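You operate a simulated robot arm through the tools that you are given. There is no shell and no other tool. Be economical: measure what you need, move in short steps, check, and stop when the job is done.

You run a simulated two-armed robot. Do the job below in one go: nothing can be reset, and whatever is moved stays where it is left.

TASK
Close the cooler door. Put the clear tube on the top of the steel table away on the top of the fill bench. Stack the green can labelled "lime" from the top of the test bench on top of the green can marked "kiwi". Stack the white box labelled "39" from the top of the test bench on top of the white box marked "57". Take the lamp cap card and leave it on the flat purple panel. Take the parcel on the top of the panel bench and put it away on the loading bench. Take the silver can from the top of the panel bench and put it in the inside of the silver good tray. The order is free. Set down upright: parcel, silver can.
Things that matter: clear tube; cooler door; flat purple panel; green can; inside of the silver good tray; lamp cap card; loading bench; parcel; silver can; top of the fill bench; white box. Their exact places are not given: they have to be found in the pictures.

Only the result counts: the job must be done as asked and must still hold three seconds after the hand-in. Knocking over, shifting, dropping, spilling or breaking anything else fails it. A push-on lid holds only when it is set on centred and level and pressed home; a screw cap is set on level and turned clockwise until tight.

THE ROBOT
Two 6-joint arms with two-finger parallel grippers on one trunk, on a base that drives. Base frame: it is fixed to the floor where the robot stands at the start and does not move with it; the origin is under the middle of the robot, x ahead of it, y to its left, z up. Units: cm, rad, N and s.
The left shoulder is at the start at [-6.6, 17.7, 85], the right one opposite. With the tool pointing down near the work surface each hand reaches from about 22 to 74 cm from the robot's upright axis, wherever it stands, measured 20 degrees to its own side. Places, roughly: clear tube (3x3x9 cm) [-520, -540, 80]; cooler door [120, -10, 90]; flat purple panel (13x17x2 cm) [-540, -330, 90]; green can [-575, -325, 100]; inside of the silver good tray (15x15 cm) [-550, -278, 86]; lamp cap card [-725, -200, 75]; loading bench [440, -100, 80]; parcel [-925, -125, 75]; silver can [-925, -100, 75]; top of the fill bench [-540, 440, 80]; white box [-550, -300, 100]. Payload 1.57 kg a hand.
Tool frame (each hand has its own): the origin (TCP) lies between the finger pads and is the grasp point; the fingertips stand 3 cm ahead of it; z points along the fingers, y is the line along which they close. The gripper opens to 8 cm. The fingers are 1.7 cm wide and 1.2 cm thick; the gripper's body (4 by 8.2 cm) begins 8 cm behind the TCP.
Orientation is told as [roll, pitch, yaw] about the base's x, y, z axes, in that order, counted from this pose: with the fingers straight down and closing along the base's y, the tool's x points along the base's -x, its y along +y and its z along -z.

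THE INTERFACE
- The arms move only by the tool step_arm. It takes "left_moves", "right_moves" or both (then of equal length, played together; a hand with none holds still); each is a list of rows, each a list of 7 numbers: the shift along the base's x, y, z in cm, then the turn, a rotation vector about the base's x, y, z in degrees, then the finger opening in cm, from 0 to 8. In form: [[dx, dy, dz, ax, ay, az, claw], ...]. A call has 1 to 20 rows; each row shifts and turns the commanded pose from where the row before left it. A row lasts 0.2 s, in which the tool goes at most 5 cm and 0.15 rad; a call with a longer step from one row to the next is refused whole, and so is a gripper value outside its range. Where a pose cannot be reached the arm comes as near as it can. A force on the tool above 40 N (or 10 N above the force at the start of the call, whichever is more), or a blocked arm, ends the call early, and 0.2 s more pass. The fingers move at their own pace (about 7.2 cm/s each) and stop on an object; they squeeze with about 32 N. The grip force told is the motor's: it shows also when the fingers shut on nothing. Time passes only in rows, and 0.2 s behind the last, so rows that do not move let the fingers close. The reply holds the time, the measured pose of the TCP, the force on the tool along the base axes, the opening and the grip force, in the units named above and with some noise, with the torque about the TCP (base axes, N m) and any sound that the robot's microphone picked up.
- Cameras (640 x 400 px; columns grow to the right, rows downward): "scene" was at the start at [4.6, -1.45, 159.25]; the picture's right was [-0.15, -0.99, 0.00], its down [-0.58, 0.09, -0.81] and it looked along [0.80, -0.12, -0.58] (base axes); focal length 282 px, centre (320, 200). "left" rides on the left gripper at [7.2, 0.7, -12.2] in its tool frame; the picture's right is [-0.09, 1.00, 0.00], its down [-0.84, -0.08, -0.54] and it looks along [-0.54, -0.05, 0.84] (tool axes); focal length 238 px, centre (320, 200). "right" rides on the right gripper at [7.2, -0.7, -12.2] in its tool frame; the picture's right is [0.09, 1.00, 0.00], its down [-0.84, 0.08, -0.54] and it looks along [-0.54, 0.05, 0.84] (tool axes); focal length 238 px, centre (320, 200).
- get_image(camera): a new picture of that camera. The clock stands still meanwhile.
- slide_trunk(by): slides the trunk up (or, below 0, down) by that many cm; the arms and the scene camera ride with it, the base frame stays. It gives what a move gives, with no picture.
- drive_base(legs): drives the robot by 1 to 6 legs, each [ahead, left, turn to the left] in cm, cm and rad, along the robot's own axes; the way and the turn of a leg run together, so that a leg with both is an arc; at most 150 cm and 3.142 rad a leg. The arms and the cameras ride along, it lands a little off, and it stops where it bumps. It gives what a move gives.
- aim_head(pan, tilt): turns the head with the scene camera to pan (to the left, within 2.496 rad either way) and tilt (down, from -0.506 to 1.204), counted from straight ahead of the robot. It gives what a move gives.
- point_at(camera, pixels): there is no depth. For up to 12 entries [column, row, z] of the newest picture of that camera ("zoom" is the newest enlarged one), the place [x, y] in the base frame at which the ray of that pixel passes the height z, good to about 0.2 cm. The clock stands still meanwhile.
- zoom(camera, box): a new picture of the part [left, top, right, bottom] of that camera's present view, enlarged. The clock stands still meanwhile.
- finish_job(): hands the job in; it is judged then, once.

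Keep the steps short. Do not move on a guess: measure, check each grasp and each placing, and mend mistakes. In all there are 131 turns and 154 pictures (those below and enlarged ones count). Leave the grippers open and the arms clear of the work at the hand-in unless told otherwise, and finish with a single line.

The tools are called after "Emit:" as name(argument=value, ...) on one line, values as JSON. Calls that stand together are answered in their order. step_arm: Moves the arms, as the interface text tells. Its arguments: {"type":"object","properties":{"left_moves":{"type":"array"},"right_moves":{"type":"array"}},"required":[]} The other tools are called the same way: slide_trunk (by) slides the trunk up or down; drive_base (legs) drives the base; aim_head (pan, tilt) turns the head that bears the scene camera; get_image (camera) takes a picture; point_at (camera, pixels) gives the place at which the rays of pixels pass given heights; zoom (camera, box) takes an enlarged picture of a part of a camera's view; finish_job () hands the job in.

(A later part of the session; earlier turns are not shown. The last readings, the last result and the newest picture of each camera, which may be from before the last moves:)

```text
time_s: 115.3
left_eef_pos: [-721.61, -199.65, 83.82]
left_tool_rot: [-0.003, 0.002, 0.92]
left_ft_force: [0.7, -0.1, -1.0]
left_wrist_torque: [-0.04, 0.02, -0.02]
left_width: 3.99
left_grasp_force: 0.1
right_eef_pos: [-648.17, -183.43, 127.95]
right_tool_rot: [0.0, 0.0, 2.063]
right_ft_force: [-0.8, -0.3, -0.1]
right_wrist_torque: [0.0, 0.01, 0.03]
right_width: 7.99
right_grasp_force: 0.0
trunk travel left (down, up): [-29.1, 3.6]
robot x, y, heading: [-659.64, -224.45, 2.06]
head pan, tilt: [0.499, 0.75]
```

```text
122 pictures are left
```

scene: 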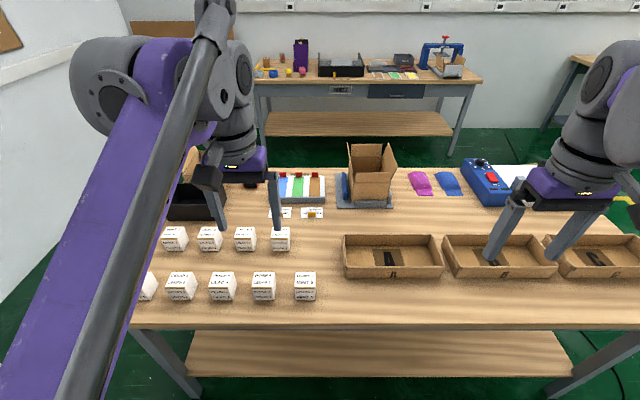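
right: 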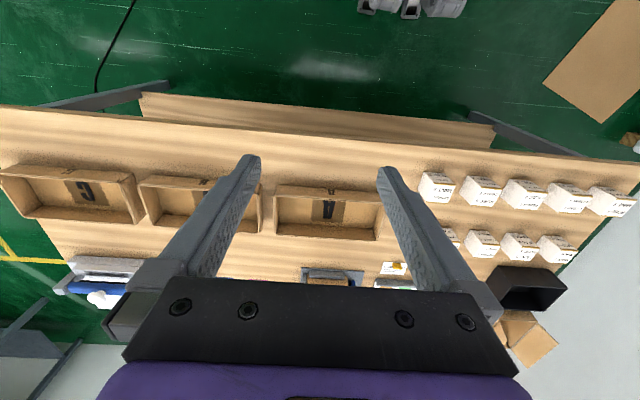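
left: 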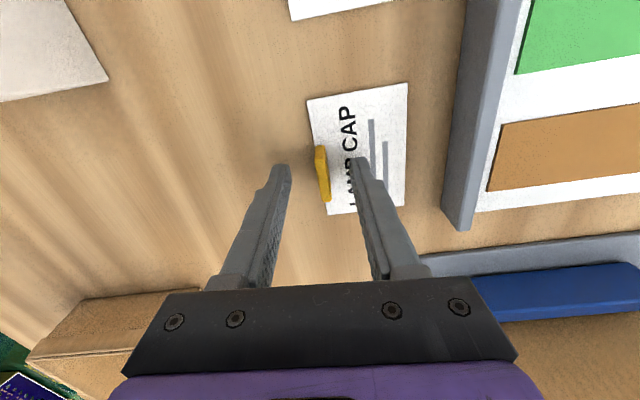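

No contact yet. I'll go 0.5 cm lower and close.

Emit:
step_arm(left_moves=[[0, 0, -0.5, 0, 0, 0, 4], [0, 0, 0, 0, 0, 0, 0], [0, 0, 0, 0, 0, 0, 0], [0, 0, 0, 0, 0, 0, 0]])

Emit:
step_arm(left_moves=[[0, 0, 2, 0, 0, 0, 0], [0, 0, 3, 0, 0, 0, 0], [0, 0, 3, 0, 0, 0, 0]])

Emit:
get_image(camera="left")

```text
time_s: 116.3
left_eef_pos: [-721.64, -199.53, 83.24]
left_tool_rot: [-0.003, 0.003, 0.917]
left_ft_force: [0.2, 0.0, 0.8]
left_wrist_torque: [0.0, -0.02, 0.0]
left_width: 0.49
left_grasp_force: 26.1
right_eef_pos: [-648.0, -183.44, 127.99]
right_tool_rot: [0.0, 0.001, 2.06]
right_ft_force: [0.2, -0.4, 0.9]
right_wrist_torque: [0.01, 0.01, -0.01]
right_width: 7.99
right_grasp_force: 0.1
trunk travel left (down, up): [-29.1, 3.6]
robot x, y, heading: [-659.46, -224.39, 2.06]
head pan, tilt: [0.499, 0.75]
```

```text
time_s: 117.1
left_eef_pos: [-721.45, -199.66, 91.26]
left_tool_rot: [-0.003, 0.003, 0.92]
left_ft_force: [-0.6, -0.1, -0.1]
left_wrist_torque: [-0.01, -0.02, -0.02]
left_width: 0.52
left_grasp_force: 25.5
right_eef_pos: [-647.97, -183.51, 128.03]
right_tool_rot: [0.002, 0.0, 2.061]
right_ft_force: [-0.5, 0.2, -0.6]
right_wrist_torque: [0.0, 0.0, 0.01]
right_width: 7.98
right_grasp_force: 0.0
trunk travel left (down, up): [-29.1, 3.6]
robot x, y, heading: [-659.39, -224.32, 2.065]
head pan, tilt: [0.499, 0.75]
```

```text
121 pictures are left
```

left: 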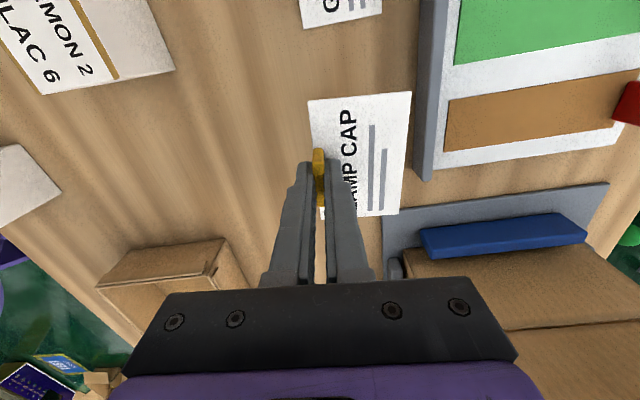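

The card is held at 0.5 cm width. I'll lift it, pull it in, and go round the bench's +y end to the panel bench to fetch the silver can with the right hand.

Emit:
step_arm(left_moves=[[0, 0, 4.5, 0, 0, 0, 0], [0, 0, 4.5, 0, 0, 0, 0], [0, 0, 4.5, 0, 0, 0, 0], [0, 0, 4.5, 0, 0, 0, 0], [0, 0, 4.5, 0, 0, 0, 0], [0, 0, 4.5, 0, 0, 0, 0], [3.7, 0.35, 0, 0, 0, 0, 0], [3.7, 0.35, 0, 0, 0, 0, 0], [3.7, 0.35, 0, 0, 0, 0, 0], [3.7, 0.35, 0, 0, 0, 0, 0], [3.7, 0.35, 0, 0, 0, 0, 0], [3.7, 0.35, 0, 0, 0, 0, 0], [3.7, 0.35, 0, 0, 0, 0, 0], [3.7, 0.35, 0, 0, 0, 0, 0], [3.7, 0.35, 0, 0, 0, 0, 0]])

Emit:
drive_base(legs=[[-33, -18.1, 0], [0, 0, -0.944], [95, 0, 0], [95, 0, 0], [0, 0, 1.296], [127, 0, 0]])

Emit:
drive_base(legs=[[0, 0, 0.908], [60, 0, 0]])

Emit:
aim_head(pan=0.0, tilt=0.5)

Emit:
get_image(camera="scene")

```text
time_s: 120.3
left_eef_pos: [-688.27, -196.51, 118.46]
left_tool_rot: [-0.002, 0.003, 0.921]
left_ft_force: [-0.2, -0.8, -0.5]
left_wrist_torque: [0.0, 0.02, 0.0]
left_width: 0.51
left_grasp_force: 24.9
right_eef_pos: [-648.04, -183.44, 128.15]
right_tool_rot: [0.001, -0.001, 2.062]
right_ft_force: [-0.9, -0.1, -0.6]
right_wrist_torque: [-0.03, 0.01, -0.01]
right_width: 7.99
right_grasp_force: 0.0
trunk travel left (down, up): [-29.1, 3.6]
robot x, y, heading: [-659.29, -224.2, 2.06]
head pan, tilt: [0.499, 0.75]
```

```text
time_s: 143.4
left_eef_pos: [-676.75, 22.55, 118.63]
left_tool_rot: [-0.003, 0.004, 1.3]
left_ft_force: [-0.2, 0.5, -0.7]
left_wrist_torque: [0.0, 0.01, 0.02]
left_width: 0.48
left_grasp_force: 25.1
right_eef_pos: [-644.3, 49.71, 128.12]
right_tool_rot: [0.002, -0.001, 2.441]
right_ft_force: [-0.6, 0.2, 0.1]
right_wrist_torque: [0.04, 0.02, -0.01]
right_width: 7.98
right_grasp_force: 0.0
trunk travel left (down, up): [-29.1, 3.6]
robot x, y, heading: [-639.24, 7.26, 2.445]
head pan, tilt: [0.499, 0.75]
```

```text
time_s: 149.2
left_eef_pos: [-731.56, -27.49, 118.43]
left_tool_rot: [-0.003, 0.002, 2.238]
left_ft_force: [-0.3, 0.0, -0.7]
left_wrist_torque: [-0.03, -0.01, -0.03]
left_width: 0.52
left_grasp_force: 25.1
right_eef_pos: [-734.3, 14.77, 128.06]
right_tool_rot: [0.0, 0.001, -2.903]
right_ft_force: [0.0, 0.3, 0.3]
right_wrist_torque: [0.01, 0.0, 0.01]
right_width: 7.98
right_grasp_force: 0.0
trunk travel left (down, up): [-29.1, 3.6]
robot x, y, heading: [-697.63, -6.5, -2.906]
head pan, tilt: [0.499, 0.75]
```

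```text
time_s: 150.1
left_eef_pos: [-731.51, -27.42, 118.62]
left_tool_rot: [-0.002, 0.003, 2.24]
left_ft_force: [-0.4, 1.6, 0.5]
left_wrist_torque: [-0.04, 0.02, -0.01]
left_width: 0.52
left_grasp_force: 25.1
right_eef_pos: [-734.31, 14.9, 128.02]
right_tool_rot: [0.0, 0.0, -2.905]
right_ft_force: [0.1, 1.8, 0.2]
right_wrist_torque: [-0.01, -0.03, 0.02]
right_width: 8.0
right_grasp_force: 0.1
trunk travel left (down, up): [-29.1, 3.6]
robot x, y, heading: [-697.1, -6.27, -2.905]
head pan, tilt: [0.0, 0.499]
```

```text
120 pictures are left
```

scene: 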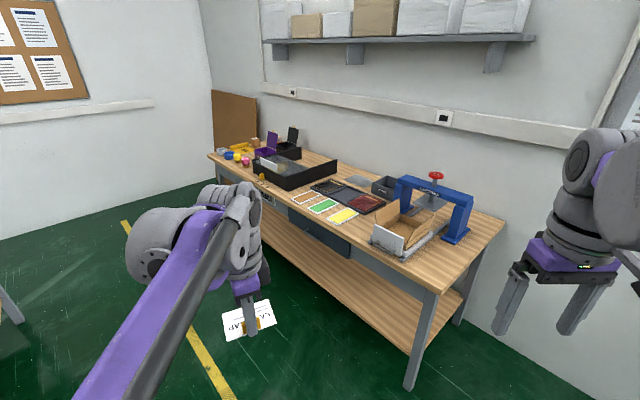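

I see the panel bench in front of me, and its foot at (412,388). I'll measure its front edge at table height.

Emit:
point_at(camera="scene", pixels=[[412, 388, 0], [438, 290, 80], [500, 222, 80], [212, 155, 80], [262, 180, 80], [245, 160, 80], [230, 155, 80], [130, 310, 0], [10, 320, 0]])

Emit:
zoom(camera="scene", box=[200, 120, 350, 220])

```text
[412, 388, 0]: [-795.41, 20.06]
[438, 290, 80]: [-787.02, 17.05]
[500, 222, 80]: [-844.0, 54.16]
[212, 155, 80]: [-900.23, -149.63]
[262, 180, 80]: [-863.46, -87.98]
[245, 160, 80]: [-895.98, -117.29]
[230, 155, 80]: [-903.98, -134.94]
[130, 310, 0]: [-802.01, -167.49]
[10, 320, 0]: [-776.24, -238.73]
```

```text
4.00 times, centred on (275, 170) of scene
```

zoom: 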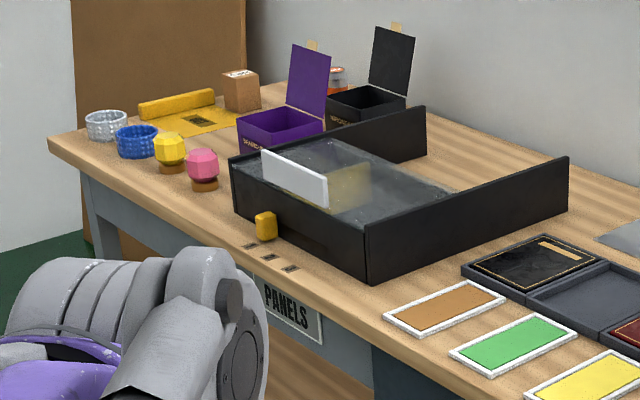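

The parcel is the small brown box at the bench's far-left end. I'll drive in front of it and face the bench.

Emit:
drive_base(legs=[[0, 0, 0.521], [115, 0, 0], [115, 0, 0], [0, 0, -1.352]])

Emit:
aim_head(pan=0.0, tilt=0.65)

Emit:
get_image(camera="scene")

```text
time_s: 166.3
left_eef_pos: [-906.28, -147.8, 118.56]
left_tool_rot: [-0.004, 0.001, 1.348]
left_ft_force: [0.0, -0.2, -0.7]
left_wrist_torque: [0.02, -0.01, -0.02]
left_width: 0.51
left_grasp_force: 24.9
right_eef_pos: [-875.14, -119.18, 128.06]
right_tool_rot: [0.003, 0.0, 2.491]
right_ft_force: [0.8, 0.5, -0.6]
right_wrist_torque: [-0.02, 0.0, 0.02]
right_width: 8.0
right_grasp_force: 0.1
trunk travel left (down, up): [-29.1, 3.6]
robot x, y, heading: [-868.7, -161.33, 2.495]
head pan, tilt: [0.0, 0.499]
```

```text
time_s: 167.0
left_eef_pos: [-906.31, -147.77, 118.63]
left_tool_rot: [-0.005, 0.001, 1.347]
left_ft_force: [0.3, -0.6, -0.6]
left_wrist_torque: [-0.01, -0.02, 0.02]
left_width: 0.51
left_grasp_force: 25.2
right_eef_pos: [-875.17, -119.04, 128.14]
right_tool_rot: [0.0, 0.0, 2.49]
right_ft_force: [-0.6, -0.6, -0.7]
right_wrist_torque: [0.03, 0.03, -0.01]
right_width: 8.02
right_grasp_force: 0.1
trunk travel left (down, up): [-29.1, 3.6]
robot x, y, heading: [-868.44, -161.01, 2.491]
head pan, tilt: [0.0, 0.649]
```

```text
118 pictures are left
```

scene: 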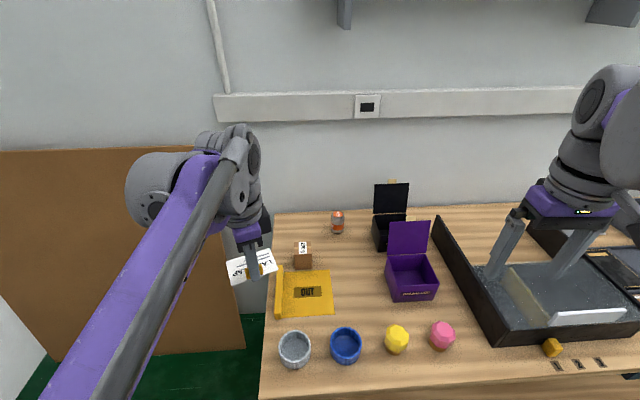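

The parcel is at (302,257) and a small silver can with an orange band at (337,222). I'll zoom and measure.

Emit:
zoom(camera="scene", box=[250, 180, 430, 300])

Emit:
point_at(camera="scene", pixels=[[337, 234, 80], [337, 212, 88], [302, 270, 80], [302, 242, 86], [310, 368, 80], [370, 250, 80], [273, 214, 80], [261, 399, 80]])

```text
3.33 times, centred on (340, 240) of scene
```

zoom: 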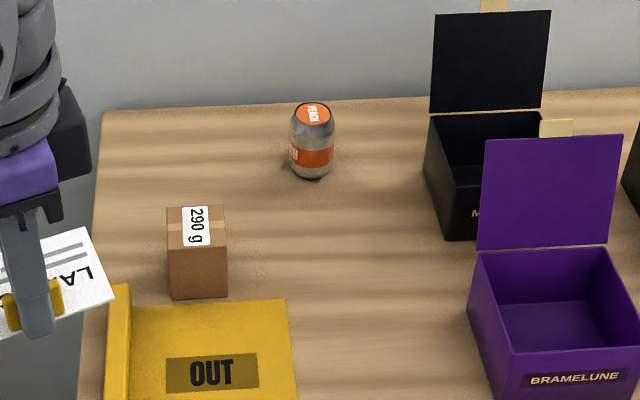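

```text
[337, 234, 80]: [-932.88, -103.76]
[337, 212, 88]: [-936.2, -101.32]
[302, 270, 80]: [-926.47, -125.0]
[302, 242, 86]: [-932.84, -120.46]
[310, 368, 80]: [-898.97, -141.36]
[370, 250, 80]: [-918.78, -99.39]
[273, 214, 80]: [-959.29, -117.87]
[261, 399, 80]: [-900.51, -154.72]
```

The can stands near (-935,-102), 89 cm off. I'll drive closer, shifting left so the right hand reaches it.

Emit:
drive_base(legs=[[20, 10, 0]])

Emit:
zoom(camera="scene", box=[250, 180, 450, 320])

```text
time_s: 168.2
left_eef_pos: [-915.49, -145.99, 118.38]
left_tool_rot: [-0.007, -0.001, 1.343]
left_ft_force: [-0.4, 1.0, 0.4]
left_wrist_torque: [-0.05, -0.1, 0.0]
left_width: 0.51
left_grasp_force: 24.9
right_eef_pos: [-884.27, -117.33, 127.92]
right_tool_rot: [-0.004, 0.004, 2.486]
right_ft_force: [-0.4, 0.7, 0.0]
right_wrist_torque: [0.01, -0.05, 0.0]
right_width: 8.01
right_grasp_force: 0.0
trunk travel left (down, up): [-29.1, 3.6]
robot x, y, heading: [-876.86, -159.88, 2.488]
head pan, tilt: [0.0, 0.649]
stopped in leg 1: the robot was blocked; the commanded pose is now the measured one
```

```text
2.86 times, centred on (350, 250) of scene
```

zoom: 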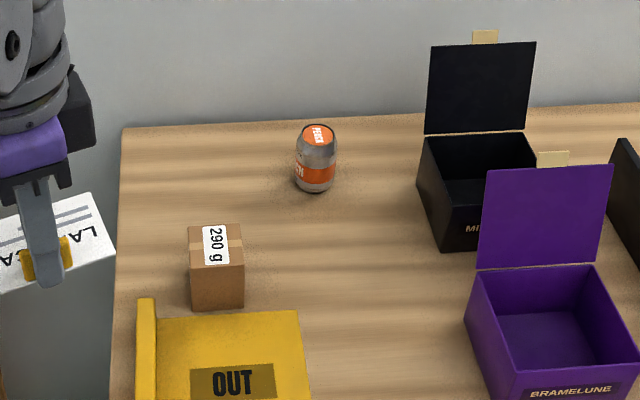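

The base met the bench's front-left leg. I'll back off a bit, slide right, go ahead beside the leg and turn left so the right shoulder comes forward.

Emit:
drive_base(legs=[[-2.5, 0, 0], [0, -19, 0], [13, 0, 0], [0, 0, 0.6]])

Emit:
aim_head(pan=-0.5, tilt=0.7)

Emit:
get_image(camera="scene")

```text
time_s: 173.4
left_eef_pos: [-912.57, -148.22, 118.57]
left_tool_rot: [-0.004, 0.002, 1.933]
left_ft_force: [-0.5, 0.3, -0.2]
left_wrist_torque: [0.01, -0.04, 0.01]
left_width: 0.53
left_grasp_force: 25.3
right_eef_pos: [-902.45, -107.23, 127.98]
right_tool_rot: [-0.002, 0.001, 3.074]
right_ft_force: [0.0, 0.5, 1.2]
right_wrist_torque: [0.03, -0.04, -0.02]
right_width: 8.02
right_grasp_force: 0.1
trunk travel left (down, up): [-29.1, 3.6]
robot x, y, heading: [-873.77, -138.72, 3.071]
head pan, tilt: [0.0, 0.649]
```

```text
time_s: 174.3
left_eef_pos: [-912.53, -148.28, 118.49]
left_tool_rot: [-0.005, 0.002, 1.934]
left_ft_force: [0.5, 0.2, 0.2]
left_wrist_torque: [0.0, 0.01, 0.01]
left_width: 0.49
left_grasp_force: 24.5
right_eef_pos: [-902.35, -107.11, 127.89]
right_tool_rot: [-0.002, -0.001, 3.076]
right_ft_force: [0.2, 0.2, -0.2]
right_wrist_torque: [0.0, 0.0, -0.01]
right_width: 7.99
right_grasp_force: 0.1
trunk travel left (down, up): [-29.1, 3.6]
robot x, y, heading: [-873.8, -138.49, 3.074]
head pan, tilt: [-0.499, 0.7]
```

```text
115 pictures are left
```

scene: 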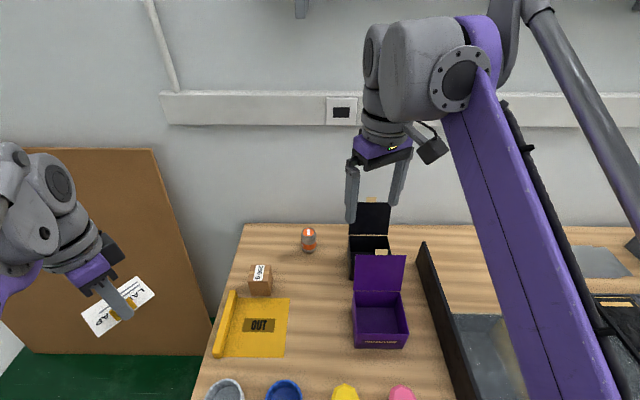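

The can is now 71 cm off. I'll measure it and bring the right hand above it.

Emit:
point_at(camera="scene", pixels=[[309, 253, 80.4], [308, 230, 88], [300, 245, 80.4], [316, 245, 80.4], [260, 295, 80.4], [260, 270, 86]])

Emit:
step_arm(right_moves=[[-4, 0.5, -2.5, 0, 0, 0, 8], [-4, 0.5, -2.5, 0, 0, 0, 8], [-4, 0.5, -2.5, 0, 0, 0, 8], [-4, 0.5, -2.5, 0, 0, 0, 8], [-4, 0.5, -2.5, 0, 0, 0, 8], [-4, 0.5, -2.5, 0, 0, 0, 8], [-4, 0.5, -2.5, 0, 0, 0, 8]])

Emit:
get_image(camera="right")

```text
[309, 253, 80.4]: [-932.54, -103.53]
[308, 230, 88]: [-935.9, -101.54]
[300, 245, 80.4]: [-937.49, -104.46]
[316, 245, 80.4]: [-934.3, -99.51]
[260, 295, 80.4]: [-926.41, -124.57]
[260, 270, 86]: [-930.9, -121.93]
```

```text
time_s: 175.9
left_eef_pos: [-912.61, -148.15, 118.51]
left_tool_rot: [-0.003, 0.001, 1.933]
left_ft_force: [0.2, 0.5, 0.5]
left_wrist_torque: [-0.02, -0.02, -0.05]
left_width: 0.53
left_grasp_force: 25.9
right_eef_pos: [-930.44, -103.44, 110.37]
right_tool_rot: [0.001, 0.002, 3.076]
right_ft_force: [-1.2, 0.9, 0.5]
right_wrist_torque: [-0.02, -0.05, 0.01]
right_width: 8.02
right_grasp_force: 0.0
trunk travel left (down, up): [-29.1, 3.6]
robot x, y, heading: [-873.42, -138.59, 3.078]
head pan, tilt: [-0.499, 0.7]
```

```text
114 pictures are left
```

right: 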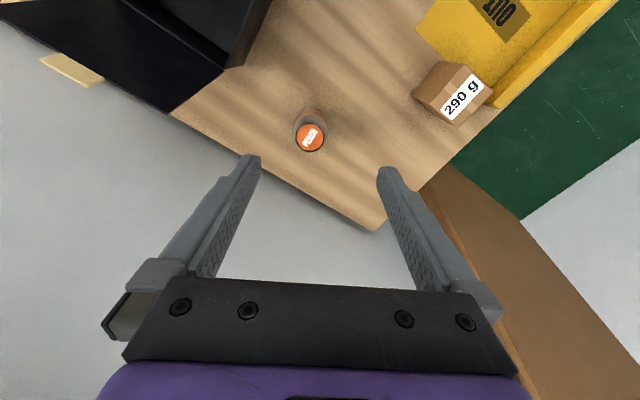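

I see the can's top at (309,137) and the parcel's at (457,92). I'll measure both.

Emit:
point_at(camera="right", pixels=[[309, 137, 88], [295, 137, 88], [324, 137, 88], [309, 137, 87], [460, 92, 87], [411, 93, 80.4], [434, 62, 87], [491, 88, 87], [452, 123, 87], [237, 66, 80.4]])

```text
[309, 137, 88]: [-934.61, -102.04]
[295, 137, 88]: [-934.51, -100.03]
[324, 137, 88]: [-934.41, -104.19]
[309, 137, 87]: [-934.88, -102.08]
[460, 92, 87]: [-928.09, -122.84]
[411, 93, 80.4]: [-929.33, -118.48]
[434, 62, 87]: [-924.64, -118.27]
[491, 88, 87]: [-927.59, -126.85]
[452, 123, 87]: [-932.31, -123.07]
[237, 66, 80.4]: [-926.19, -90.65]
```

Can centre is (-934.7,-102.0). I move over it and go down to z≈85.

Emit:
step_arm(right_moves=[[-2.15, 0.7, 0, 0, 0, 0, 8], [-2.15, 0.7, 0, 0, 0, 0, 8], [0, 0, -4.5, 0, 0, 0, 8], [0, 0, -4.5, 0, 0, 0, 8], [0, 0, -4.5, 0, 0, 0, 8], [0, 0, -4.5, 0, 0, 0, 8]])

Emit:
get_image(camera="right")

```text
time_s: 177.3
left_eef_pos: [-912.53, -148.23, 118.52]
left_tool_rot: [-0.004, 0.001, 1.932]
left_ft_force: [0.1, -0.7, 0.3]
left_wrist_torque: [-0.05, -0.01, 0.02]
left_width: 0.52
left_grasp_force: 24.9
right_eef_pos: [-933.25, -102.81, 91.35]
right_tool_rot: [0.002, -0.001, 3.075]
right_ft_force: [-0.4, -0.2, -0.9]
right_wrist_torque: [-0.02, -0.02, 0.03]
right_width: 7.99
right_grasp_force: 0.1
right hand out of reach, approached as far as the arm can: row 2
trunk travel left (down, up): [-29.1, 3.6]
robot x, y, heading: [-873.96, -138.47, 3.075]
head pan, tilt: [-0.499, 0.7]
```

```text
113 pictures are left
```

right: 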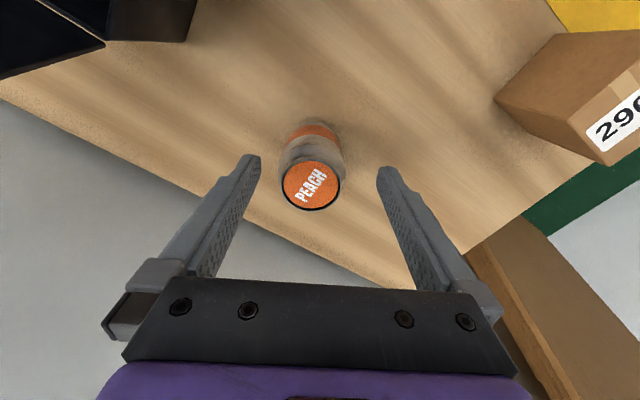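

The hand came up short at height, but it's lower now. I'll add the last 1.4 cm and go down.

Emit:
step_arm(right_moves=[[-1.3, 0.8, -0.5, 0, 0, 0, 8], [0, 0, -3, 0, 0, 0, 8], [0, 0, -2.5, 0, 0, 0, 8], [0, 0, 0, 0, 0, 0, 8]])

Emit:
get_image(camera="right")

```text
time_s: 178.3
left_eef_pos: [-912.68, -148.23, 118.58]
left_tool_rot: [-0.004, 0.003, 1.934]
left_ft_force: [-0.4, 1.3, -0.1]
left_wrist_torque: [-0.04, 0.04, 0.01]
left_width: 0.51
left_grasp_force: 25.3
right_eef_pos: [-934.51, -102.05, 85.43]
right_tool_rot: [-0.002, 0.0, 3.075]
right_ft_force: [0.2, 0.3, -0.6]
right_wrist_torque: [0.0, 0.02, -0.01]
right_width: 8.02
right_grasp_force: 0.0
trunk travel left (down, up): [-29.1, 3.6]
robot x, y, heading: [-873.66, -138.29, 3.073]
head pan, tilt: [-0.499, 0.7]
```

```text
112 pictures are left
```

right: 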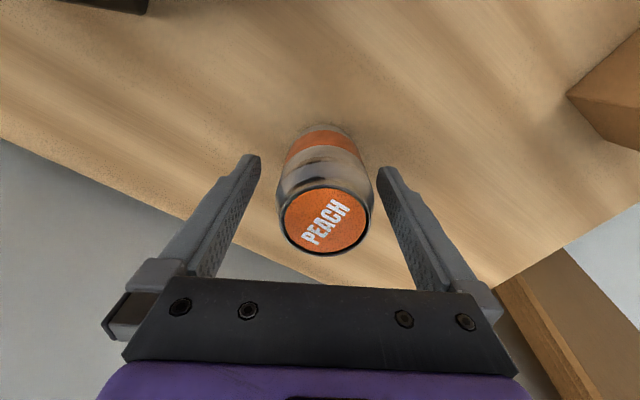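

The can is between the pads. I close and lift.

Emit:
step_arm(right_moves=[[0, 0, 0, 0, 0, 0, 0], [0, 0, 0, 0, 0, 0, 0], [0, 0, 0, 0, 0, 0, 0], [0, 0, 3, 0, 0, 0, 0], [0, 0, 4, 0, 0, 0, 0], [0.5, 0, 4, 0, 0, 0, 0], [1, 0, 4, 0, 0, 0, 0], [1, 0, 4, 0, 0, 0, 0]])

Emit:
get_image(camera="right")

```text
time_s: 180.1
left_eef_pos: [-912.53, -148.12, 118.63]
left_tool_rot: [-0.006, 0.001, 1.932]
left_ft_force: [-0.2, 0.1, -1.3]
left_wrist_torque: [-0.04, 0.01, 0.0]
left_width: 0.49
left_grasp_force: 26.2
right_eef_pos: [-931.81, -101.84, 104.4]
right_tool_rot: [0.001, 0.0, 3.074]
right_ft_force: [0.6, 0.3, -0.4]
right_wrist_torque: [-0.04, 0.01, 0.01]
right_width: 5.2
right_grasp_force: 31.5
trunk travel left (down, up): [-29.1, 3.6]
robot x, y, heading: [-873.22, -138.21, 3.076]
head pan, tilt: [-0.499, 0.7]
```

```text
111 pictures are left
```

right: 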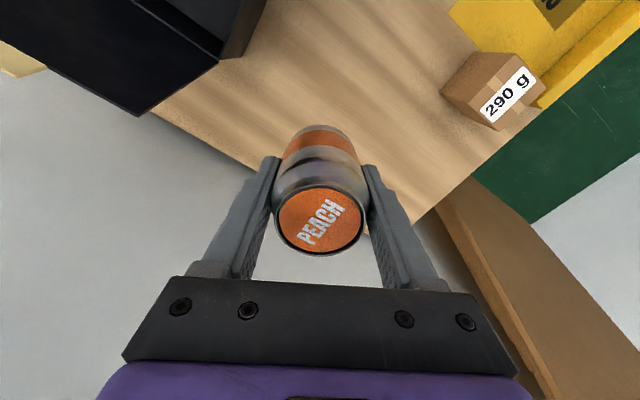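

The can is held at 5.2 cm width. I'll lift and pull it in, then drive back round to the test bench's north end.

Emit:
step_arm(right_moves=[[2, 0, 4, 0, 0, 0, 0], [2, 0, 4, 0, 0, 0, 0], [2, 0, 4, 0, 0, 0, 0], [3, 0, 3, 0, 0, 0, 0], [4, 0, 0, 0, 0, 0, 0], [4, 0, 0, 0, 0, 0, 0], [4, 0, 0, 0, 0, 0, 0]])

Emit:
drive_base(legs=[[-30, 18, 0], [0, 0, -2.26], [105, 0, 0], [105, 0, 0], [0, 0, -0.938], [81, 0, 0]])

Emit:
drive_base(legs=[[0, 0, -0.752], [117, 0, 0], [0, 0, -0.747], [90, 0, 0]])

Emit:
aim_head(pan=0.0, tilt=0.65)

Emit:
get_image(camera="scene")

```text
time_s: 181.7
left_eef_pos: [-912.29, -148.23, 118.57]
left_tool_rot: [-0.001, 0.0, 1.932]
left_ft_force: [0.6, -0.5, -0.2]
left_wrist_torque: [0.0, -0.05, -0.02]
left_width: 0.48
left_grasp_force: 25.7
right_eef_pos: [-910.74, -101.82, 119.71]
right_tool_rot: [0.0, -0.001, 3.077]
right_ft_force: [0.4, -0.1, -2.0]
right_wrist_torque: [0.02, -0.01, -0.01]
right_width: 5.21
right_grasp_force: 32.1
trunk travel left (down, up): [-29.1, 3.6]
robot x, y, heading: [-873.47, -138.66, 3.074]
head pan, tilt: [-0.499, 0.7]
```

```text
time_s: 205.7
left_eef_pos: [-586.61, -0.27, 118.43]
left_tool_rot: [-0.004, 0.002, -1.227]
left_ft_force: [-0.3, 0.1, 0.5]
left_wrist_torque: [-0.01, -0.02, 0.01]
left_width: 0.51
left_grasp_force: 25.5
right_eef_pos: [-589.0, -46.68, 119.5]
right_tool_rot: [0.0, 0.0, -0.086]
right_ft_force: [0.2, -0.1, -1.6]
right_wrist_torque: [0.01, 0.02, 0.0]
right_width: 5.19
right_grasp_force: 31.9
trunk travel left (down, up): [-29.1, 3.6]
robot x, y, heading: [-625.6, -9.36, -0.085]
head pan, tilt: [-0.499, 0.7]
```

```text
time_s: 220.0
left_eef_pos: [-536.58, -225.62, 118.42]
left_tool_rot: [-0.004, 0.002, -2.722]
left_ft_force: [0.7, -0.4, 0.4]
left_wrist_torque: [-0.04, 0.01, -0.02]
left_width: 0.51
left_grasp_force: 25.2
right_eef_pos: [-583.08, -226.75, 119.56]
right_tool_rot: [0.0, 0.001, -1.579]
right_ft_force: [0.6, -0.4, -2.0]
right_wrist_torque: [0.0, -0.02, 0.0]
right_width: 5.21
right_grasp_force: 32.2
trunk travel left (down, up): [-29.1, 3.6]
robot x, y, heading: [-548.47, -187.29, -1.58]
head pan, tilt: [-0.499, 0.7]
```

```text
time_s: 220.9
left_eef_pos: [-536.62, -225.71, 118.52]
left_tool_rot: [-0.004, 0.003, -2.722]
left_ft_force: [-0.5, 0.1, -0.2]
left_wrist_torque: [-0.03, 0.02, 0.01]
left_width: 0.52
left_grasp_force: 25.0
right_eef_pos: [-583.09, -226.69, 119.68]
right_tool_rot: [0.0, -0.001, -1.579]
right_ft_force: [-0.6, -1.3, -2.1]
right_wrist_torque: [0.01, -0.03, -0.02]
right_width: 5.18
right_grasp_force: 31.8
trunk travel left (down, up): [-29.1, 3.6]
robot x, y, heading: [-548.54, -187.16, -1.582]
head pan, tilt: [0.0, 0.649]
```

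```text
110 pictures are left
```

scene: 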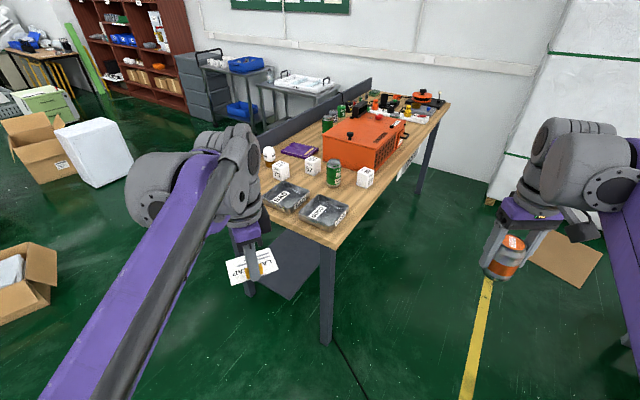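

The test bench's near end is in full view, with two trays, white boxes, cans and the purple panel. I'll zoom in and measure.

Emit:
zoom(camera="scene", box=[255, 85, 415, 255])

Emit:
point_at(camera="scene", pixels=[[333, 248, 85], [262, 205, 85], [288, 196, 85], [323, 212, 85], [300, 150, 85], [281, 182, 85], [313, 174, 85], [364, 188, 85], [334, 186, 85], [326, 343, 0], [450, 103, 85]])

```text
2.35 times, centred on (335, 170) of scene
```

zoom: 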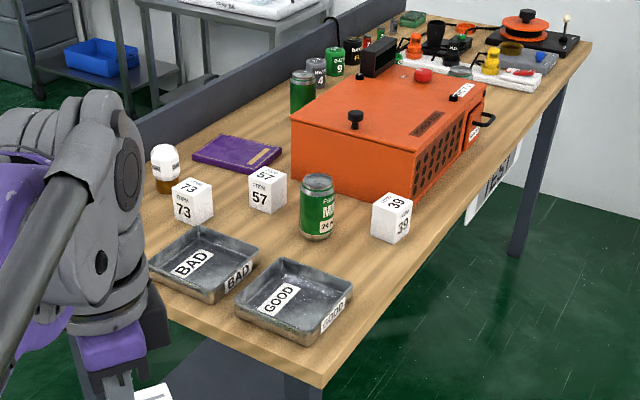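

```text
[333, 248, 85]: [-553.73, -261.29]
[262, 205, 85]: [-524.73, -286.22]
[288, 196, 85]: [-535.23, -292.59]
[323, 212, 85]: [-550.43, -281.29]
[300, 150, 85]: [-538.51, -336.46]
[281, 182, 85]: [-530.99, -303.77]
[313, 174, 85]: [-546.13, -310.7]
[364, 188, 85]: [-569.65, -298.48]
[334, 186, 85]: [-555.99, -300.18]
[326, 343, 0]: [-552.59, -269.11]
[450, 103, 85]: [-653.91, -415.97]
```

Table layout is clear: GOOD tray at (-550,-281), box 57 at (-546,-311), box 39 at (-570,-298), purple panel at (-538,-336). I'll stand at the short end, facing along the bench.

Emit:
drive_base(legs=[[0, 42, 0], [62, 0, 0], [0, 0, -0.571]])

Emit:
aim_head(pan=0.0, tilt=0.75)

Emit:
get_image(camera="scene")

```text
time_s: 229.8
left_eef_pos: [-515.8, -287.64, 118.46]
left_tool_rot: [-0.005, 0.002, 3.014]
left_ft_force: [-0.1, 0.6, -1.0]
left_wrist_torque: [0.01, -0.01, 0.03]
left_width: 0.53
left_grasp_force: 25.5
right_eef_pos: [-555.93, -264.48, 119.57]
right_tool_rot: [-0.001, -0.001, -2.127]
right_ft_force: [-0.4, 0.2, -2.3]
right_wrist_torque: [0.04, 0.01, 0.01]
right_width: 5.23
right_grasp_force: 31.8
trunk travel left (down, up): [-29.1, 3.6]
robot x, y, heading: [-505.87, -248.8, -2.127]
head pan, tilt: [0.0, 0.649]
```

```text
time_s: 230.4
left_eef_pos: [-515.73, -287.77, 118.6]
left_tool_rot: [-0.004, 0.002, 3.014]
left_ft_force: [0.0, -0.1, 0.0]
left_wrist_torque: [-0.02, -0.02, -0.02]
left_width: 0.53
left_grasp_force: 25.0
right_eef_pos: [-555.97, -264.49, 119.5]
right_tool_rot: [0.001, 0.0, -2.129]
right_ft_force: [-0.4, -0.4, -1.7]
right_wrist_torque: [0.01, -0.01, 0.03]
right_width: 5.21
right_grasp_force: 32.4
trunk travel left (down, up): [-29.1, 3.6]
robot x, y, heading: [-505.93, -248.75, -2.126]
head pan, tilt: [0.0, 0.75]
```

```text
108 pictures are left
```

scene: 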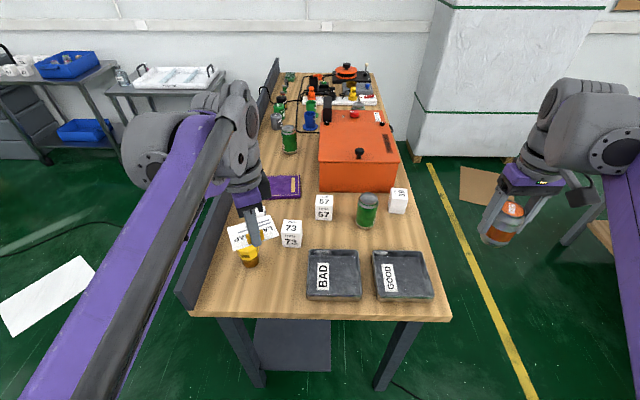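

Good view. I'll zoom in for labels, and measure at z≈85 to cross-check the table height.

Emit:
zoom(camera="scene", box=[240, 100, 440, 310])

Emit:
point_at(camera="scene", pixels=[[447, 321, 85], [404, 275, 85], [334, 274, 85], [285, 187, 85], [398, 200, 85], [367, 226, 85], [323, 207, 85], [288, 152, 85], [302, 177, 85], [300, 198, 85], [290, 240, 85], [447, 321, 80]])

```text
1.90 times, centred on (340, 205) of scene
```

zoom: 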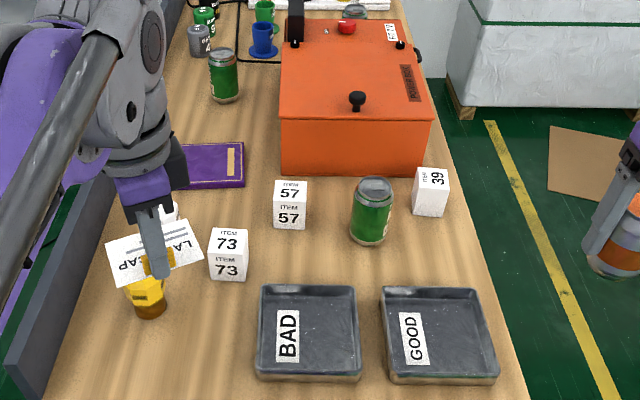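

```text
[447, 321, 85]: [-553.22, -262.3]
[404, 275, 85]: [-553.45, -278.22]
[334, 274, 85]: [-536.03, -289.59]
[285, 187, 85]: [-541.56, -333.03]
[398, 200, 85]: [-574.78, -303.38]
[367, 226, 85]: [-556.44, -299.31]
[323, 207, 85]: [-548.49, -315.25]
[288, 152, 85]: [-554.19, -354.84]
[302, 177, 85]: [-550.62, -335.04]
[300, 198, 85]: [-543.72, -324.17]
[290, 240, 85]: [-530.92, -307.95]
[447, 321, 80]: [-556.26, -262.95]
```

Table height ≈85 is confirmed. First the silver can: I bring the right hand over the GOOD tray near (-553,-278.5).

Emit:
step_arm(right_moves=[[0.6, -3.5, -3, 0, 0, 0, 0], [0.6, -3.5, -3, 0, 0, 0, 0], [0.6, -3.5, -3, 0, 0, 0, 0], [0.7, -3.5, -3, 0, 0, 0, 0], [0, 0, -4, 0, 0, 0, 0]])

Emit:
get_image(camera="right")

Emit:
zoom(camera="scene", box=[300, 160, 480, 330])

```text
time_s: 231.6
left_eef_pos: [-515.87, -287.56, 118.45]
left_tool_rot: [-0.001, 0.002, 3.015]
left_ft_force: [-0.4, 0.2, 0.1]
left_wrist_torque: [-0.01, 0.01, 0.01]
left_width: 0.52
left_grasp_force: 25.8
right_eef_pos: [-553.53, -278.53, 103.42]
right_tool_rot: [0.002, -0.001, -2.127]
right_ft_force: [-0.2, -0.4, -1.5]
right_wrist_torque: [0.0, 0.01, -0.05]
right_width: 5.2
right_grasp_force: 32.1
trunk travel left (down, up): [-29.1, 3.6]
robot x, y, heading: [-505.86, -249.15, -2.127]
head pan, tilt: [0.0, 0.75]
```

```text
106 pictures are left
```

right: 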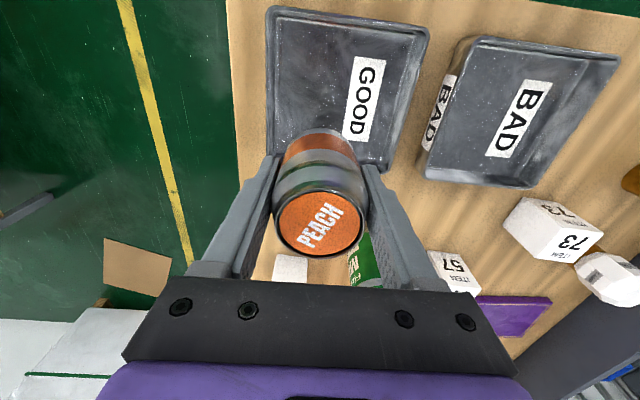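

```text
2.35 times, centred on (390, 245) of scene
```

zoom: 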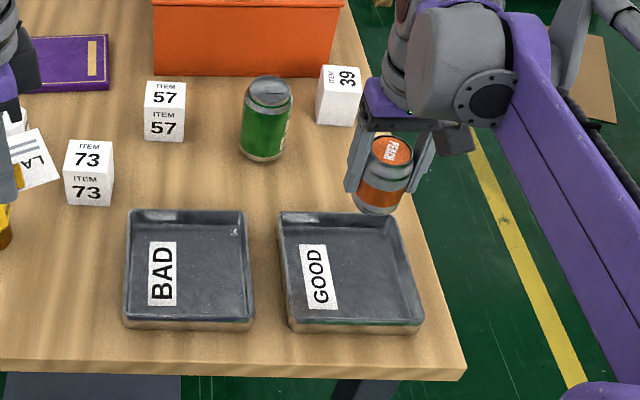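

I'll read the tray's corners from the wrist camera.

Emit:
point_at(camera="right", pixels=[[268, 8, 88.5], [428, 34, 88.5], [390, 168, 88.5], [268, 150, 88.5], [345, 90, 86]])

Emit:
point_at(camera="zoom", pixels=[[280, 213, 88.5], [388, 213, 88.5], [424, 320, 88.5], [290, 322, 88.5], [350, 270, 86], [268, 158, 85.2], [340, 122, 85.2], [165, 140, 85.2]])

```text
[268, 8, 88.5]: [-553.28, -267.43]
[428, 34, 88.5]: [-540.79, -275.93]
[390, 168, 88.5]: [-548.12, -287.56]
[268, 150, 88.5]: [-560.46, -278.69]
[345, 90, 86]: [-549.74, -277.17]
```

```text
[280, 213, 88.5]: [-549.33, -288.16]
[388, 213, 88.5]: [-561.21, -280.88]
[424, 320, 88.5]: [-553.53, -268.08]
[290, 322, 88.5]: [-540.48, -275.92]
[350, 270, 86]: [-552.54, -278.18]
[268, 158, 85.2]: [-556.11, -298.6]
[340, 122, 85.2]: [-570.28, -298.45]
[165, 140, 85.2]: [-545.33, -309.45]
```

Tray centre ≈ (-550.9,-277.8). I move there and lower the can to just above the floor.

Emit:
step_arm(right_moves=[[2.6, 0.7, 0, 0, 0, 0, 0], [0, 0, -4, 0, 0, 0, 0], [0, 0, -4, 0, 0, 0, 0], [0, 0, -3.5, 0, 0, 0, 0], [0, 0, -0.5, 0, 0, 0, 0], [0, 0, -0.3, 0, 0, 0, 0], [0, 0, -0.3, 0, 0, 0, 0]])

Emit:
zoom(camera="scene", box=[340, 190, 470, 320])

```text
time_s: 233.2
left_eef_pos: [-515.58, -287.7, 118.63]
left_tool_rot: [-0.002, 0.0, 3.014]
left_ft_force: [-0.1, 0.2, -0.3]
left_wrist_torque: [-0.02, 0.02, 0.0]
left_width: 0.49
left_grasp_force: 25.4
right_eef_pos: [-550.87, -277.9, 91.06]
right_tool_rot: [0.001, -0.001, -2.128]
right_ft_force: [-1.6, 0.9, 23.3]
right_wrist_torque: [-0.02, 0.08, 0.0]
right_width: 5.2
right_grasp_force: 31.6
trunk travel left (down, up): [-29.1, 3.6]
robot x, y, heading: [-505.97, -248.64, -2.129]
head pan, tilt: [0.0, 0.75]
```

```text
3.08 times, centred on (405, 255) of scene
```

zoom: 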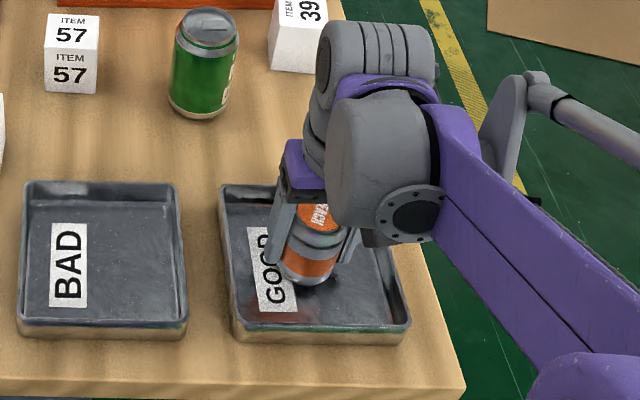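

The can is down with 23 N on the floor of the tray. I release and lift straight up.

Emit:
step_arm(right_moves=[[0, 0, 0.2, 0, 0, 0, 5.2], [0, 0, 0, 0, 0, 0, 7.5], [0, 0, 0, 0, 0, 0, 7.5], [0, 0, 3, 0, 0, 0, 7.5], [0, 0, 4, 0, 0, 0, 7.5], [0, 0, 4, 0, 0, 0, 7.5], [0, 0, 4, 0, 0, 0, 7.5]])

Emit:
get_image(camera="right")

```text
time_s: 234.8
left_eef_pos: [-515.87, -287.8, 118.54]
left_tool_rot: [-0.004, 0.001, 3.015]
left_ft_force: [-0.4, 0.3, 0.3]
left_wrist_torque: [-0.02, -0.01, 0.0]
left_width: 0.52
left_grasp_force: 25.6
right_eef_pos: [-550.91, -277.87, 106.18]
right_tool_rot: [0.0, -0.001, -2.128]
right_ft_force: [-0.1, 0.1, -1.0]
right_wrist_torque: [-0.01, -0.03, -0.01]
right_width: 7.51
right_grasp_force: 0.1
trunk travel left (down, up): [-29.1, 3.6]
robot x, y, heading: [-506.01, -248.91, -2.134]
head pan, tilt: [0.0, 0.75]
```

```text
103 pictures are left
```

right: 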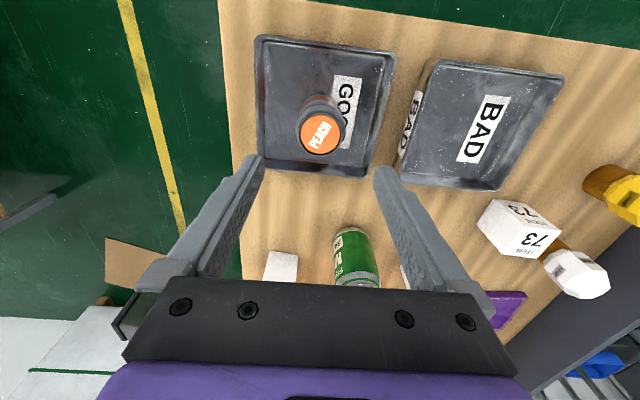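

The can stands upright in the tray. I raise the hand, drive 14 cm closer, and look at the boxes and cans.

Emit:
step_arm(right_moves=[[0, 0, 4, 0, 0, 0, 8], [0, 0, 4, 0, 0, 0, 8]])

Emit:
drive_base(legs=[[14, 0, 0]])

Emit:
zoom(camera="scene", box=[240, 130, 440, 310])

Emit:
get_image(camera="right")

```text
time_s: 235.4
left_eef_pos: [-515.77, -287.76, 118.44]
left_tool_rot: [-0.004, 0.002, 3.013]
left_ft_force: [0.5, -0.1, -0.3]
left_wrist_torque: [0.02, 0.03, -0.03]
left_width: 0.52
left_grasp_force: 25.2
right_eef_pos: [-550.93, -277.75, 114.01]
right_tool_rot: [0.0, -0.001, -2.127]
right_ft_force: [0.3, 0.2, -0.3]
right_wrist_torque: [0.03, 0.0, 0.02]
right_width: 7.99
right_grasp_force: 0.1
trunk travel left (down, up): [-29.1, 3.6]
robot x, y, heading: [-505.72, -248.96, -2.126]
head pan, tilt: [0.0, 0.75]
```

```text
time_s: 236.8
left_eef_pos: [-522.95, -299.37, 118.4]
left_tool_rot: [-0.001, 0.002, 3.014]
left_ft_force: [-0.1, 0.3, 0.5]
left_wrist_torque: [0.03, 0.01, 0.04]
left_width: 0.5
left_grasp_force: 26.3
right_eef_pos: [-558.21, -289.38, 113.98]
right_tool_rot: [0.0, -0.001, -2.126]
right_ft_force: [-0.3, 0.0, 0.3]
right_wrist_torque: [0.01, -0.02, 0.01]
right_width: 8.01
right_grasp_force: 0.0
trunk travel left (down, up): [-29.1, 3.6]
robot x, y, heading: [-513.28, -260.56, -2.127]
head pan, tilt: [0.0, 0.75]
```

```text
2.22 times, centred on (340, 220) of scene
```

zoom: 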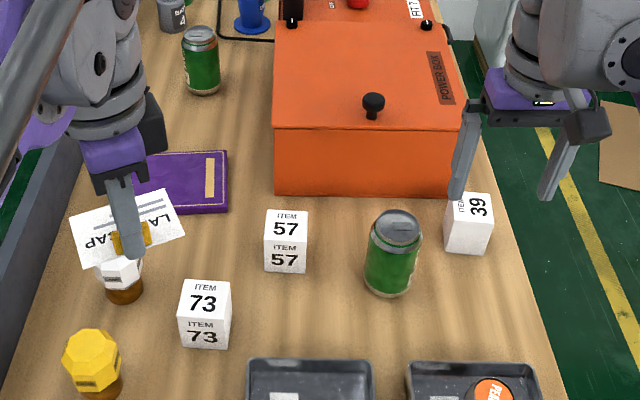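

```text
101 pictures are left
```

right: 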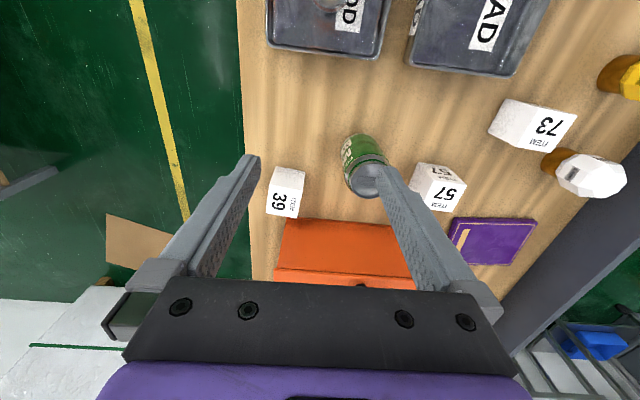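

Box 39 shows at (286,192) in the wrist view and 57 at (438,188). I'll zoom in there for edges.

Emit:
zoom(camera="right", box=[240, 120, 480, 270])

Emit:
point_at(camera="scene", pixels=[[315, 215, 91.5], [334, 215, 91.5], [334, 228, 91.5], [314, 228, 91.5], [397, 218, 91.5], [404, 216, 91.5]])

```text
2.67 times, centred on (360, 195) of right
```

zoom: 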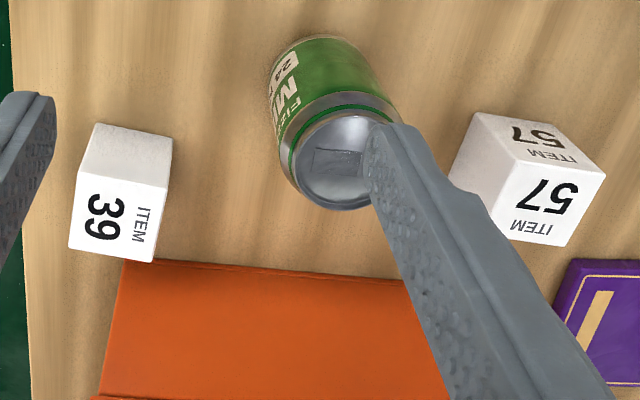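

```text
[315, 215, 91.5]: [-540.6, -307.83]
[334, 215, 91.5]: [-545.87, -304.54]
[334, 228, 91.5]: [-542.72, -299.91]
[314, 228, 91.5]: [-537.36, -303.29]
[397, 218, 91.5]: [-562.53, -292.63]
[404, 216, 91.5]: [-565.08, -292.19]
```

Now I measure the top corners of 39 in this zoom, at two trial heights, and 57's front face in the scene.

Emit:
point_at(camera="zoom", pixels=[[83, 172, 91], [168, 187, 91], [153, 262, 91], [68, 247, 91], [95, 123, 85.2], [172, 140, 85.2], [83, 172, 89.5], [168, 187, 89.5], [605, 180, 91], [570, 247, 91], [520, 145, 91], [470, 113, 85.2]])

Emit:
zoom(camera="scene", box=[310, 200, 430, 280])

```text
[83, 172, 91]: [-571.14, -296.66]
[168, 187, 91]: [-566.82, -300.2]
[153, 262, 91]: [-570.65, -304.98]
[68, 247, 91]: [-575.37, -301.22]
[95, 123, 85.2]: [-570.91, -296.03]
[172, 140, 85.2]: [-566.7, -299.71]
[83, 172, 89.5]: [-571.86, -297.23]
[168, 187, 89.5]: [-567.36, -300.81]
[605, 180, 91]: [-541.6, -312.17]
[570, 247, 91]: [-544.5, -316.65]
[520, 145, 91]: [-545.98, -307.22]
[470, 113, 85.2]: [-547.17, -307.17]
```

```text
5.00 times, centred on (370, 240) of scene
```

zoom: 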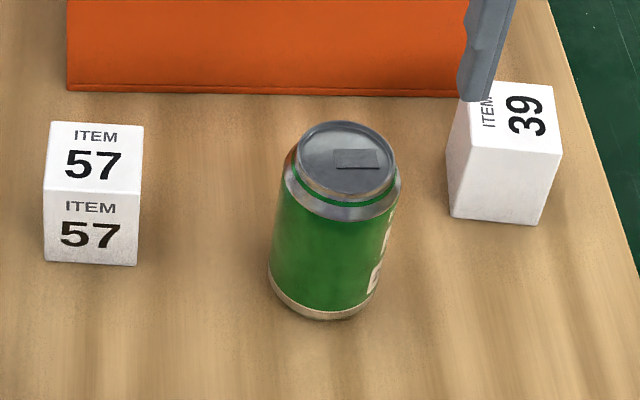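

Emit:
point_at(camera="zoom", pixels=[[45, 262, 85.2], [137, 266, 85.2], [43, 190, 91], [140, 192, 91], [43, 190, 92], [140, 192, 92], [52, 122, 91], [143, 126, 91], [450, 218, 85.2], [542, 224, 85.2], [446, 150, 91], [560, 155, 91]])

```text
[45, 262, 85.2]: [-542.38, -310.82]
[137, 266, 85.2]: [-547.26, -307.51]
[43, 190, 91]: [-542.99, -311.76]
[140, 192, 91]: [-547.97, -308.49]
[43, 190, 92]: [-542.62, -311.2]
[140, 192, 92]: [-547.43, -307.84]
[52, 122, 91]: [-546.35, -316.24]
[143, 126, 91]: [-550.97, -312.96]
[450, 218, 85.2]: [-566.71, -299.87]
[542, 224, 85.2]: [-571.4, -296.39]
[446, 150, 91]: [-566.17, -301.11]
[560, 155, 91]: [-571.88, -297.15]
```

Box 39's centre ≈ (-570.6,-300.3) with its top at z≈92.3, and 57's centre ≈ (-546.5,-311.6). I'll check the orange box's front face and height, since it stands close behind 39.

Emit:
point_at(camera="scene", pixels=[[319.7, 217.7, 85.2], [398, 218, 85.2], [318.8, 187.6, 98], [404, 188.5, 98], [318.8, 187.6, 102], [404, 188.5, 102], [366, 174, 106]])

```text
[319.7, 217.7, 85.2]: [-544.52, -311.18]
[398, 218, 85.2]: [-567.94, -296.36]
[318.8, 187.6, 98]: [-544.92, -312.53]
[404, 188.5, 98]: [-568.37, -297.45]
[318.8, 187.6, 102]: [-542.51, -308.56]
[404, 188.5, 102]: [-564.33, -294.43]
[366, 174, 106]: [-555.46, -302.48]
```

Those scene readings belong to the older picture, so I'll take a fresh one and measure the orange box there.

Emit:
zoom(camera="scene", box=[270, 120, 430, 260])

Emit:
point_at(camera="zoom", pixels=[[320, 200, 85]])

```text
2.86 times, centred on (350, 190) of scene
```

zoom: 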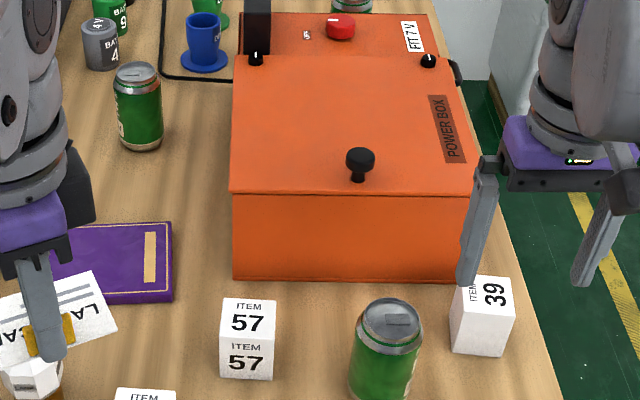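

```text
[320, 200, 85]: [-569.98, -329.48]
```

Emit:
point_at(camera="zoom", pixels=[[235, 280, 85.2], [465, 283, 85.2], [232, 193, 95], [232, 193, 98], [474, 195, 95], [170, 224, 87], [172, 301, 86], [75, 226, 87], [140, 150, 85.2], [138, 72, 97], [388, 312, 97], [355, 10, 97]])

```text
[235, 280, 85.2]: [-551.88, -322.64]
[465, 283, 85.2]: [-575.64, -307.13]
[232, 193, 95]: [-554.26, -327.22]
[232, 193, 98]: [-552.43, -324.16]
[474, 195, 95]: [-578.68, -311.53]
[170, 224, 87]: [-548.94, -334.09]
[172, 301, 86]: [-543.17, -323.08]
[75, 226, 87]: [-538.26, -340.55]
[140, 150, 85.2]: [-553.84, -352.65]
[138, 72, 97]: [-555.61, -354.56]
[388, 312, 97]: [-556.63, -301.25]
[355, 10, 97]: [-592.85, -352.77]
```

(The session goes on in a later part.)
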